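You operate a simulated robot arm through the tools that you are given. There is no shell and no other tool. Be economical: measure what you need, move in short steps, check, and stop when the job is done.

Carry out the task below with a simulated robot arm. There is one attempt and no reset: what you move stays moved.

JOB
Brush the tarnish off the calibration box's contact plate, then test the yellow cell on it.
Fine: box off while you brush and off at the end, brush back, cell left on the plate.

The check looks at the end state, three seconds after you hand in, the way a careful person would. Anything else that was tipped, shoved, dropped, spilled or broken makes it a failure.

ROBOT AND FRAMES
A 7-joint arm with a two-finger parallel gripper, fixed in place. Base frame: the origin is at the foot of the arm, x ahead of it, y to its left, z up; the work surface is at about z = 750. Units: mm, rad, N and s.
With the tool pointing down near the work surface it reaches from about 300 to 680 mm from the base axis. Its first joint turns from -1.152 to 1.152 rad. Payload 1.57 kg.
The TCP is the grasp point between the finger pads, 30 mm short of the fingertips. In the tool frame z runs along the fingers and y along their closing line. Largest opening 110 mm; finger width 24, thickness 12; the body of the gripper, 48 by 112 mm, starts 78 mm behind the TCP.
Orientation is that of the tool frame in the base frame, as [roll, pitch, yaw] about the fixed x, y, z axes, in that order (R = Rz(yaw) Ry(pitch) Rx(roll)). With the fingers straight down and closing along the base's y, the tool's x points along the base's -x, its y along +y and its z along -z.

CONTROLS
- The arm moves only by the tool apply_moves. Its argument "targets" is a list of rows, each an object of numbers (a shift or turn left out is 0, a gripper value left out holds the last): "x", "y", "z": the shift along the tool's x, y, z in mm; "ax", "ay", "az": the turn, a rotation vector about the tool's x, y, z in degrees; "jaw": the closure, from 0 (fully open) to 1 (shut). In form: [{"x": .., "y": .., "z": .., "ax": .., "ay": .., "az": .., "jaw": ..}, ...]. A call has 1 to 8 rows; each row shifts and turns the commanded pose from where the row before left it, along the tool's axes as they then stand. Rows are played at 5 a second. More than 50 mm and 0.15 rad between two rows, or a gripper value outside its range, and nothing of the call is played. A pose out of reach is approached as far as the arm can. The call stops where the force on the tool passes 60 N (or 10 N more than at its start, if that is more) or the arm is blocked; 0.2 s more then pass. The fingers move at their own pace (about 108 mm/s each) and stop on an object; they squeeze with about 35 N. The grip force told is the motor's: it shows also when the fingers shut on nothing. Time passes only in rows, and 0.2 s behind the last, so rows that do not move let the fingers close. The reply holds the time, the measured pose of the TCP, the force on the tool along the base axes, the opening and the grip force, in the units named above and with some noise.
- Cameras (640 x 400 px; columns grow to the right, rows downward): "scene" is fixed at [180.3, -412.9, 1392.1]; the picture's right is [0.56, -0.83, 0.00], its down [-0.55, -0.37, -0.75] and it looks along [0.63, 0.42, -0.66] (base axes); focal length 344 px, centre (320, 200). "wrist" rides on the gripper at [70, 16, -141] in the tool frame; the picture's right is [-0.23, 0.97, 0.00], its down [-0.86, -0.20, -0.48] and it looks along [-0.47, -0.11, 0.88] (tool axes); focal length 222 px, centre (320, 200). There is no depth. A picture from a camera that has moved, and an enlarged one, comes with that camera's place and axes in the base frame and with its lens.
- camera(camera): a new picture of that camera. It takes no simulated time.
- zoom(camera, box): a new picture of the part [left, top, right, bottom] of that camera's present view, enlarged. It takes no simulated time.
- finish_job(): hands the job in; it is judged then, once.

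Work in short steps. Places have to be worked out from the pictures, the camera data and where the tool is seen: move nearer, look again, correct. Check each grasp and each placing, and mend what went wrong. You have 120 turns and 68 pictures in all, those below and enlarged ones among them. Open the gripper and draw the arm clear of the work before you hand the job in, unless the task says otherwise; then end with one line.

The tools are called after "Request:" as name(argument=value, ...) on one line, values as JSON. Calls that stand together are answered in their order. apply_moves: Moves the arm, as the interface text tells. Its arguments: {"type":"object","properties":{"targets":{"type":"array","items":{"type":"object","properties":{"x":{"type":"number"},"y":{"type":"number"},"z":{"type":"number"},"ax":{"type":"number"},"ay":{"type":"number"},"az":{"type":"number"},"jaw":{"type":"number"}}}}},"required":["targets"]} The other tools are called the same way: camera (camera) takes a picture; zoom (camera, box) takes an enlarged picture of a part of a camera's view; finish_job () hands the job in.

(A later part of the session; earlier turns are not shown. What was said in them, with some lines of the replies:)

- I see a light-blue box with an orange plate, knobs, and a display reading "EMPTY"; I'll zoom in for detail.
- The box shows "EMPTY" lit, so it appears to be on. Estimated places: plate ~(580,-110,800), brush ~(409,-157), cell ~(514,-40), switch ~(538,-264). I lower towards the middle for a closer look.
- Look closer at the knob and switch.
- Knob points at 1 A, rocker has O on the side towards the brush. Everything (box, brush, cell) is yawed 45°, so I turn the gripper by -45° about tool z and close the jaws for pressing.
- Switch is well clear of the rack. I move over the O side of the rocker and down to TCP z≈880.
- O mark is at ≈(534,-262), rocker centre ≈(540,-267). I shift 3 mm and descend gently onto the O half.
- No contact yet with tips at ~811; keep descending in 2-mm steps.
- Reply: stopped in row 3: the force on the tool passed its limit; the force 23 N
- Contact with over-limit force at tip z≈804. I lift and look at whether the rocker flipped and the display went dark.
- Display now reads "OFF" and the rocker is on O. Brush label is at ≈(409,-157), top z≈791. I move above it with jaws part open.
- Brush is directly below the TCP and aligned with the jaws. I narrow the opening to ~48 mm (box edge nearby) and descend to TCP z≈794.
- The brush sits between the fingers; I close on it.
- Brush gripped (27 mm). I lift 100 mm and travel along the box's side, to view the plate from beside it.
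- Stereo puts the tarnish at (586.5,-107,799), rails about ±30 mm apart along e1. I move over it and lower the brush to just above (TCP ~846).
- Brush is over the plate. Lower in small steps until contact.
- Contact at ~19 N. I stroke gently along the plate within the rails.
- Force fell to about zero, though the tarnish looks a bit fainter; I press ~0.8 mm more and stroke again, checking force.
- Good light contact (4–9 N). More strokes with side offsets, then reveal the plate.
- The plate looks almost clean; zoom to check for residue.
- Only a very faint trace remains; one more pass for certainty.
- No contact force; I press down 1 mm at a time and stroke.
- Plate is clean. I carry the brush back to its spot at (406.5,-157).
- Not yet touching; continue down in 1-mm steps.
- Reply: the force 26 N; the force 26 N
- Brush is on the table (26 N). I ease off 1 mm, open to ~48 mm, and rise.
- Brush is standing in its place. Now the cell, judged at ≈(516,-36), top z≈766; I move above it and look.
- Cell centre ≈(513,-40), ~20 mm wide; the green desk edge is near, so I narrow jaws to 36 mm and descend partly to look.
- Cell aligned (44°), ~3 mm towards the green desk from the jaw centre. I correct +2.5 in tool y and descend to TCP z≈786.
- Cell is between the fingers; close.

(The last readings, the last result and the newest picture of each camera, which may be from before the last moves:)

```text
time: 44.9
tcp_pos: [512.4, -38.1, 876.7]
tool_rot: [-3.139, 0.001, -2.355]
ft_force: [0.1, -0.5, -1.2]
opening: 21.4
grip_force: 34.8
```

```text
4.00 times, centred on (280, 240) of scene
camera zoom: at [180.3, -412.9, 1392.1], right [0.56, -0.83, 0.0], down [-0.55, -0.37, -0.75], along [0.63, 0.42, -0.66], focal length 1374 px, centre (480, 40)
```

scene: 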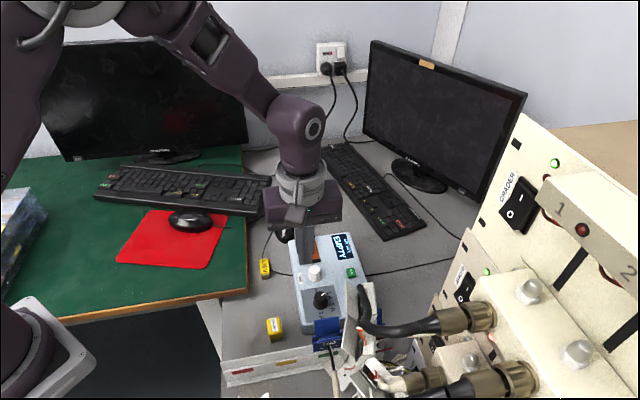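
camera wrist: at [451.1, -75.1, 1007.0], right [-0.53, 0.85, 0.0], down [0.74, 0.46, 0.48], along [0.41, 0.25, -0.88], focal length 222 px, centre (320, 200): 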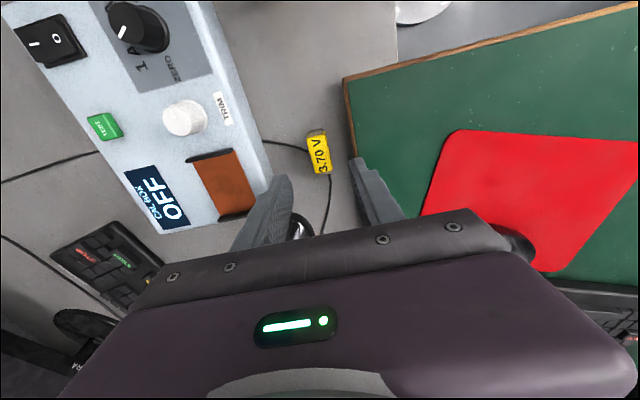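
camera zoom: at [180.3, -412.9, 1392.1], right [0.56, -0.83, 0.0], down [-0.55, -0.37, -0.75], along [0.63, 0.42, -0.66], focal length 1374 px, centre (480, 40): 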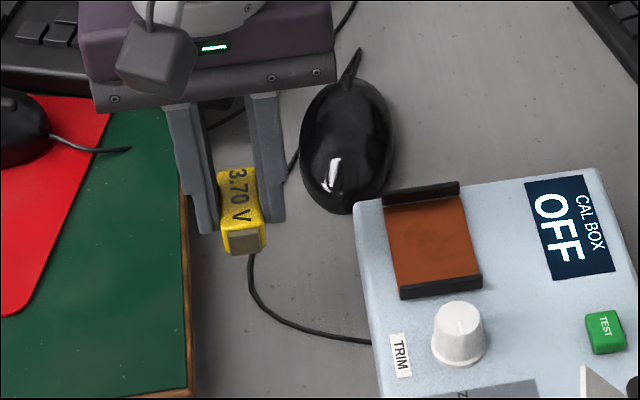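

Cell held well, its centre ~2 mm behind TCP along e1. Plate centre ≈(586,-106.5); I move over it and come down to ~5 mm above.

Request:
apply_moves(targets=[{"x": -2, "y": -34}, {"x": -2, "y": -33}, {"x": -1.7, "y": -33.4}, {"z": 20}, {"z": 15}])

Request:
zoom(camera="wrist", box=[240, 100, 400, 230])

Request:
zoom(camera="scene", box=[270, 210, 350, 270])

```text
time: 46.1
tcp_pos: [587.2, -106.9, 843.2]
tool_rot: [-3.136, 0.0, -2.355]
ft_force: [0.1, -0.1, -1.1]
opening: 20.9
grip_force: 34.7
```

```text
3.08 times, centred on (320, 165) of wrist
camera zoom: at [525.8, -144.0, 983.1], right [-0.53, 0.85, 0.0], down [0.74, 0.47, 0.48], along [0.41, 0.25, -0.88], focal length 684 px, centre (320, 308)
```

zoom: 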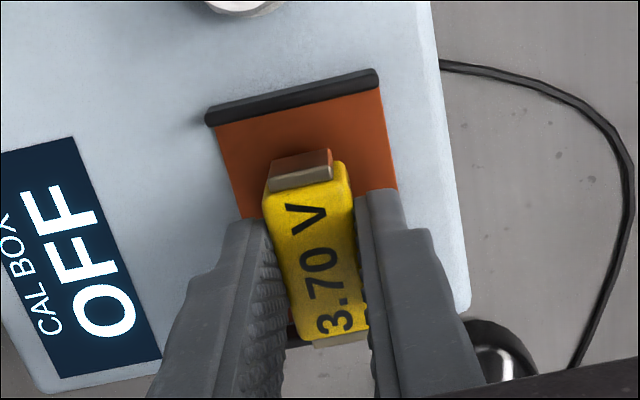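

```text
6.67 times, centred on (310, 240) of scene
camera zoom: at [180.3, -412.9, 1392.0], right [0.56, -0.83, 0.0], down [-0.55, -0.37, -0.75], along [0.63, 0.42, -0.66], focal length 2290 px, centre (387, -67)
```

zoom: 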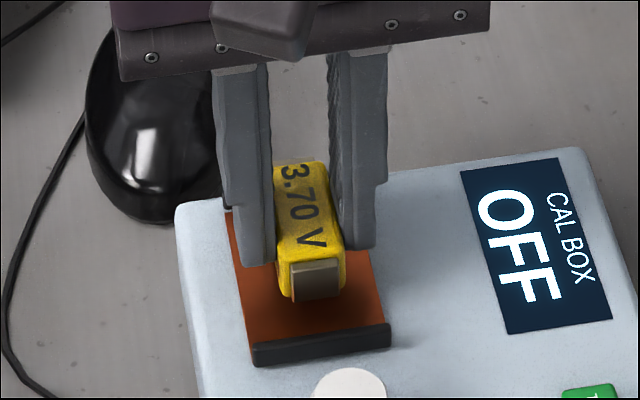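

Stereo indicates the cell sits ~4.5 mm too far toward the far rail; I shift back 4.5 mm and lower in small steps.

Request:
apply_moves(targets=[{"x": 4.5}, {"z": 3}, {"z": 2}, {"z": 1}])

Request:
zoom(camera="scene", box=[270, 210, 350, 270])

```text
time: 47.1
tcp_pos: [585.1, -109.3, 835.8]
tool_rot: [-3.138, 0.0, -2.356]
ft_force: [-0.1, 0.3, 0.7]
opening: 21.0
grip_force: 34.2
```

```text
6.67 times, centred on (310, 240) of scene
camera zoom: at [180.3, -412.9, 1392.1], right [0.56, -0.83, 0.0], down [-0.55, -0.37, -0.75], along [0.63, 0.42, -0.66], focal length 2290 px, centre (387, -67)
```

zoom: 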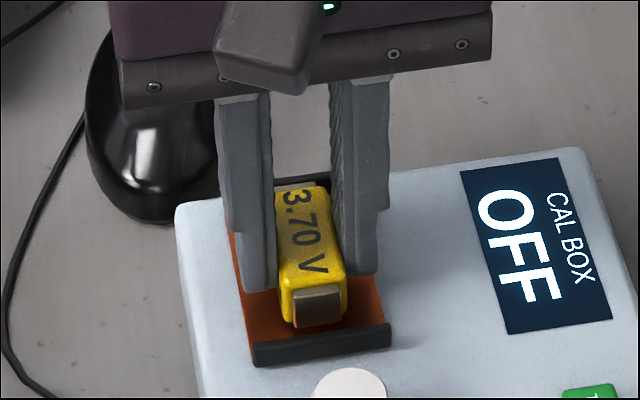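

Well centred between the rails; continue to contact.

Request:
apply_moves(targets=[{"z": 1}, {"z": 0.7}])

Request:
apply_moves(targets=[{"z": 0.7}, {"z": 0.5}])

```text
time: 47.7
tcp_pos: [583.5, -108.9, 832.3]
tool_rot: [-3.138, 0.001, -2.356]
ft_force: [-0.9, 0.8, -0.6]
opening: 20.9
grip_force: 34.6
```

```text
time: 48.3
tcp_pos: [584.4, -109.3, 833.0]
tool_rot: [-3.138, 0.001, -2.358]
ft_force: [-3.0, 2.1, 10.5]
opening: 21.2
grip_force: 34.2
```

Contact at 10 N. Release to ~40 mm opening and rise.

Request:
apply_moves(targets=[{"z": -0.4, "jaw": 0.65}, {}, {"z": -20}, {"z": -40}, {"z": -15, "y": 35}, {"y": 45}])

Request:
zoom(camera="scene", box=[250, 200, 370, 300])

Request:
camera(camera="wrist")

```text
time: 49.7
tcp_pos: [527.5, -51.7, 907.5]
tool_rot: [-3.137, 0.002, -2.357]
ft_force: [-0.1, 0.0, 0.4]
opening: 38.3
grip_force: 0.0
```

```text
4.00 times, centred on (310, 250) of scene
camera zoom: at [180.3, -412.9, 1392.1], right [0.56, -0.83, 0.0], down [-0.55, -0.37, -0.75], along [0.63, 0.42, -0.66], focal length 1374 px, centre (360, 0)
```

zoom: 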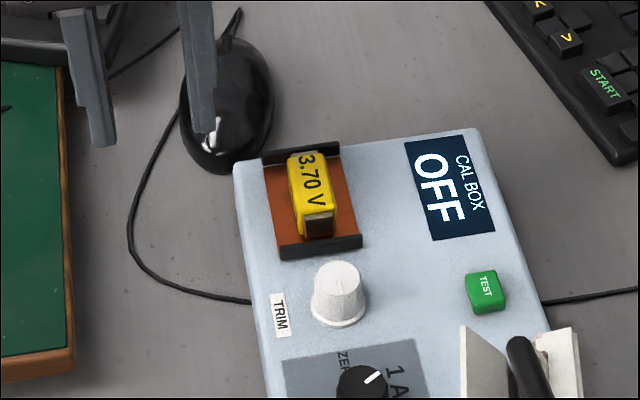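

```text
21 pictures are left
camera wrist: at [465.6, -89.9, 1048.1], right [-0.53, 0.85, 0.0], down [0.74, 0.47, 0.48], along [0.41, 0.25, -0.88], focal length 222 px, centre (320, 200)
```

wrist: 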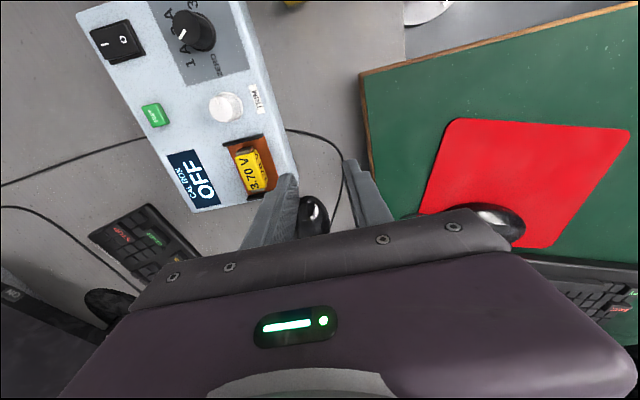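

Cell is lying properly between the rails. Next: close the jaws and go above the I half of the rocker (≈(547,-274)).

Request:
apply_moves(targets=[{"y": -43, "jaw": 1}, {"y": -43}, {"y": -43}, {"y": -42.6}, {"x": 48}, {"x": 48}, {"x": 47.4}])

Request:
apply_moves(targets=[{"z": 25}, {"z": 20}])

Request:
zoom(camera="wrist", box=[220, 60, 420, 220])

```text
time: 51.3
tcp_pos: [548.0, -277.0, 911.1]
tool_rot: [-3.137, 0.002, -2.353]
ft_force: [-1.0, -0.2, 0.4]
opening: 0.0
grip_force: 21.2
```

```text
time: 51.9
tcp_pos: [546.3, -276.7, 863.7]
tool_rot: [-3.137, 0.001, -2.357]
ft_force: [-1.0, -0.7, -0.4]
opening: 0.0
grip_force: 21.4
```

```text
2.50 times, centred on (320, 140) of wrist
camera zoom: at [485.4, -314.7, 1005.3], right [-0.53, 0.85, 0.0], down [0.74, 0.46, 0.48], along [0.41, 0.25, -0.88], focal length 555 px, centre (320, 350)
```

zoom: 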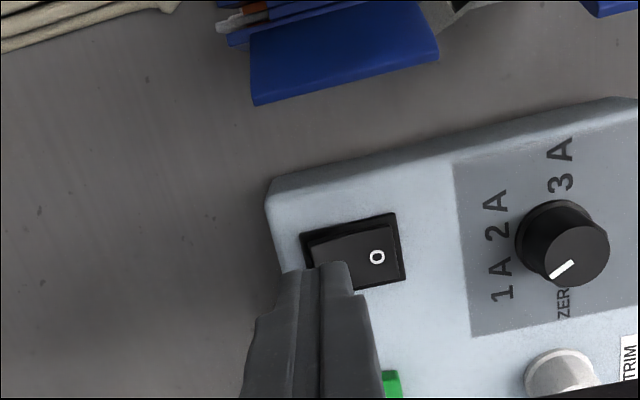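

TCP is ~11 mm to the I side of the rocker centre, as wanted. Descend and press.

Request:
apply_moves(targets=[{"z": 10}, {"z": 8}, {"z": 4}, {"z": 2}, {"z": 2}, {"z": 2}, {"z": 2}])

```text
time: 53.5
tcp_pos: [548.5, -276.3, 833.4]
tool_rot: [-3.136, 0.0, -2.356]
ft_force: [1.0, -1.2, 5.8]
opening: 0.1
grip_force: 21.3
```

Request:
apply_moves(targets=[{"z": 1}, {"z": 1}])

Request:
zoom(camera="scene", box=[250, 200, 370, 300])

```text
time: 54.1
tcp_pos: [548.5, -276.2, 832.9]
tool_rot: [-3.135, 0.002, -2.356]
ft_force: [-4.0, 1.3, 36.8]
opening: 0.3
grip_force: 20.9
```

```text
4.00 times, centred on (310, 250) of scene
camera zoom: at [179.6, -412.6, 1392.3], right [0.56, -0.83, 0.0], down [-0.55, -0.37, -0.75], along [0.63, 0.42, -0.66], focal length 1374 px, centre (360, 0)
```

zoom: 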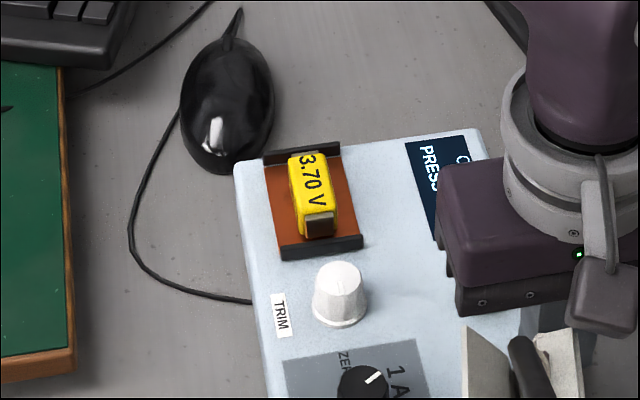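

Box is on and prompts "PRESS…". The TEST button is at ≈(583,-221.5); I lift, move above it and look.

Request:
apply_moves(targets=[{"z": -15}, {"z": -17}, {"x": -32, "y": 7}, {"x": -31, "y": 7}])

Request:
camera(camera="wrist")

Request:
zoom(camera="scene", box=[290, 210, 390, 290])

```text
time: 55.1
tcp_pos: [583.4, -219.2, 862.8]
tool_rot: [-3.139, 0.001, -2.357]
ft_force: [1.3, 0.3, 0.5]
opening: 0.3
grip_force: 21.7
```

```text
18 pictures are left
camera wrist: at [522.5, -257.5, 1003.2], right [-0.53, 0.85, 0.0], down [0.74, 0.46, 0.48], along [0.41, 0.25, -0.88], focal length 222 px, centre (320, 200)
```

wrist: 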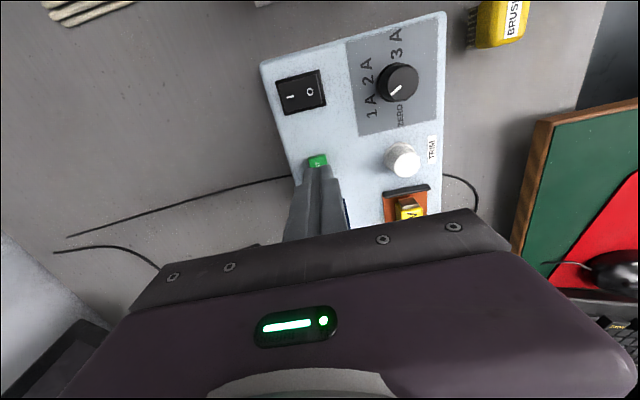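

```text
5.00 times, centred on (340, 250) of scene
camera zoom: at [180.3, -412.9, 1392.1], right [0.56, -0.83, 0.0], down [-0.55, -0.37, -0.75], along [0.63, 0.42, -0.66], focal length 1718 px, centre (220, -50)
```

zoom: 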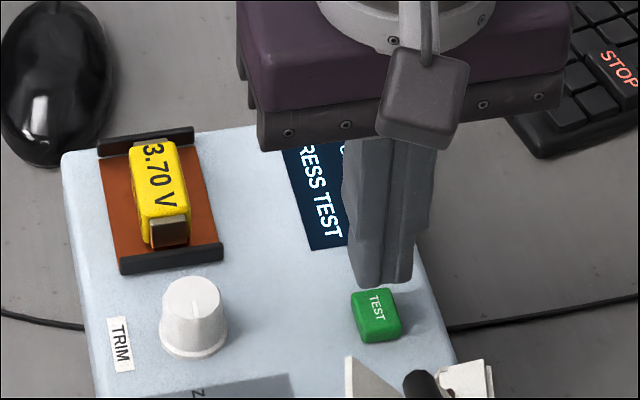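

Display says "PRESS TEST". Tips are nearly above the button; small correction and press.

Request:
apply_moves(targets=[{"x": 1.5, "y": -1.5}, {"z": 10}, {"z": 8}, {"z": 3}, {"z": 2}, {"z": 2}, {"z": 1}])

Request:
apply_moves(targets=[{"z": 1}, {"z": 1}])

```text
time: 56.7
tcp_pos: [583.4, -222.5, 836.6]
tool_rot: [-3.138, 0.0, -2.355]
ft_force: [0.0, 0.0, 0.7]
opening: 0.0
grip_force: 21.2
```

```text
time: 57.3
tcp_pos: [582.3, -223.6, 836.0]
tool_rot: [-3.137, 0.0, -2.356]
ft_force: [0.1, -0.3, -0.4]
opening: 0.1
grip_force: 21.7
```

Request:
apply_moves(targets=[{"z": 1}, {"z": 1}])

Request:
apply_moves(targets=[{"z": 1}])

Request:
zoom(camera="scene", box=[290, 210, 390, 290])

```text
time: 57.9
tcp_pos: [582.1, -222.8, 833.7]
tool_rot: [-3.139, 0.0, -2.355]
ft_force: [-0.1, 0.1, 1.3]
opening: 0.1
grip_force: 21.0
```

```text
time: 58.3
tcp_pos: [582.0, -223.0, 832.6]
tool_rot: [-3.138, 0.0, -2.357]
ft_force: [0.0, 1.1, 2.1]
opening: 0.0
grip_force: 21.1
```

```text
5.00 times, centred on (340, 250) of scene
camera zoom: at [180.3, -412.9, 1392.1], right [0.56, -0.83, 0.0], down [-0.55, -0.37, -0.75], along [0.63, 0.42, -0.66], focal length 1718 px, centre (220, -50)
```

zoom: 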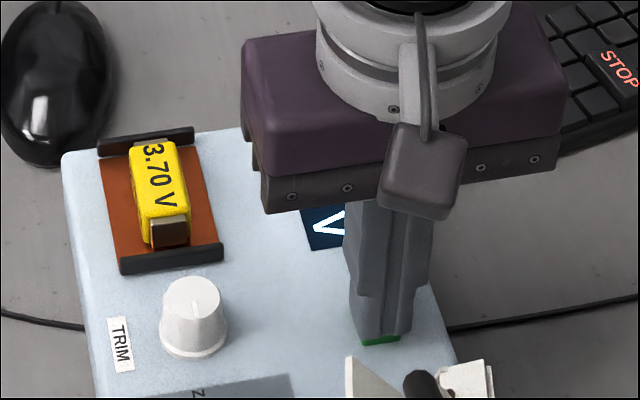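

The button is pressed and the display shows a voltage ("…V"). I lift to read it.

Request:
apply_moves(targets=[{"z": -10}, {"z": -40}, {"z": -40}, {"x": 45}])

Request:
zoom(camera="scene", box=[270, 210, 390, 310])

```text
time: 59.3
tcp_pos: [549.0, -255.7, 925.3]
tool_rot: [-3.138, 0.001, -2.357]
ft_force: [0.3, -0.4, 0.1]
opening: 0.0
grip_force: 21.5
```

```text
4.00 times, centred on (330, 260) of scene
camera zoom: at [180.4, -412.9, 1392.0], right [0.56, -0.83, 0.0], down [-0.55, -0.37, -0.75], along [0.63, 0.42, -0.66], focal length 1374 px, centre (280, -40)
```

zoom: 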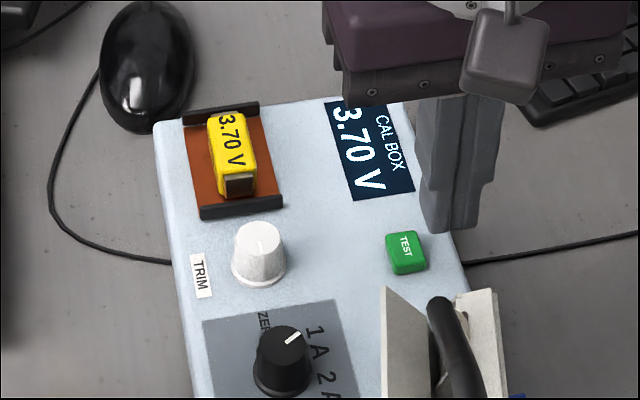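

The display reads 3.70 V, matching the label: test done. Now I switch off by pressing O at the earlier spot (533.3,-260).

Request:
apply_moves(targets=[{"x": 14, "y": 8}, {"z": 35}, {"z": 30}, {"z": 12}, {"z": 6}, {"z": 3}, {"z": 2}])

Request:
apply_moves(targets=[{"z": 2}, {"z": 1.5}])

```text
time: 60.9
tcp_pos: [534.7, -260.5, 834.7]
tool_rot: [-3.138, 0.001, -2.357]
ft_force: [-1.5, -0.4, 1.6]
opening: 0.0
grip_force: 21.1
```

```text
time: 61.6
tcp_pos: [535.2, -261.0, 833.7]
tool_rot: [-3.137, 0.0, -2.356]
ft_force: [-9.5, 6.2, 18.3]
opening: 0.0
grip_force: 21.7
stopped in row 2: the force on the tool passed its limit (the readings are from after the stop); the commanded pose is now the measured one
```

Same signature as the first switch-off. I lift, draw clear and open, then check everything.

Request:
apply_moves(targets=[{"z": -15}, {"z": -40}, {"z": -45}, {"z": -45}, {"y": 40, "z": -20, "jaw": 0.3}, {"y": 40, "z": -20}])

Request:
camera(camera="scene")

Request:
zoom(camera="wrist", box=[180, 50, 420, 220])

```text
time: 63.0
tcp_pos: [478.9, -200.8, 1018.2]
tool_rot: [-3.134, 0.001, -2.354]
ft_force: [0.8, 0.7, -0.4]
opening: 77.2
grip_force: 0.0
```

```text
14 pictures are left
```

scene: 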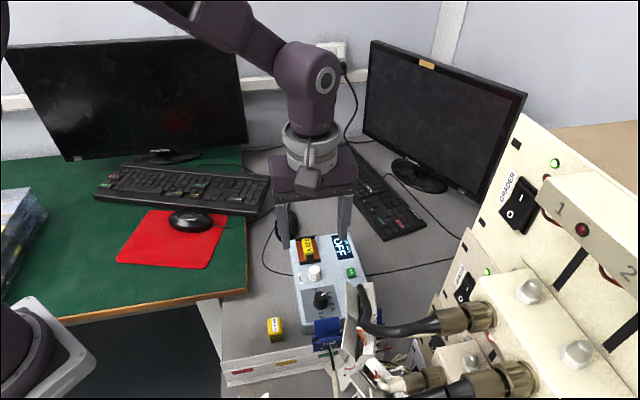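

```text
2.35 times, centred on (300, 135) of wrist
camera zoom: at [416.7, -239.0, 1157.9], right [-0.53, 0.85, -0.01], down [0.74, 0.47, 0.48], along [0.41, 0.25, -0.88], focal length 523 px, centre (367, 353)
```

zoom: 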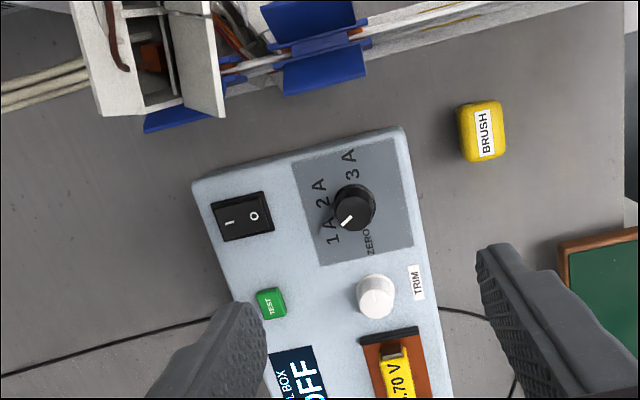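

Display reads OFF, the brush stands back in place, the cell lies on the plate, and the arm is clear with its gripper open. Handing in.

Request:
finish_job()

```text
The job is handed in.
```

The contact plate is brushed clean and the yellow cell tested at 3.70 V, matching its label; the box is off, the brush is back and the cell is on the plate.
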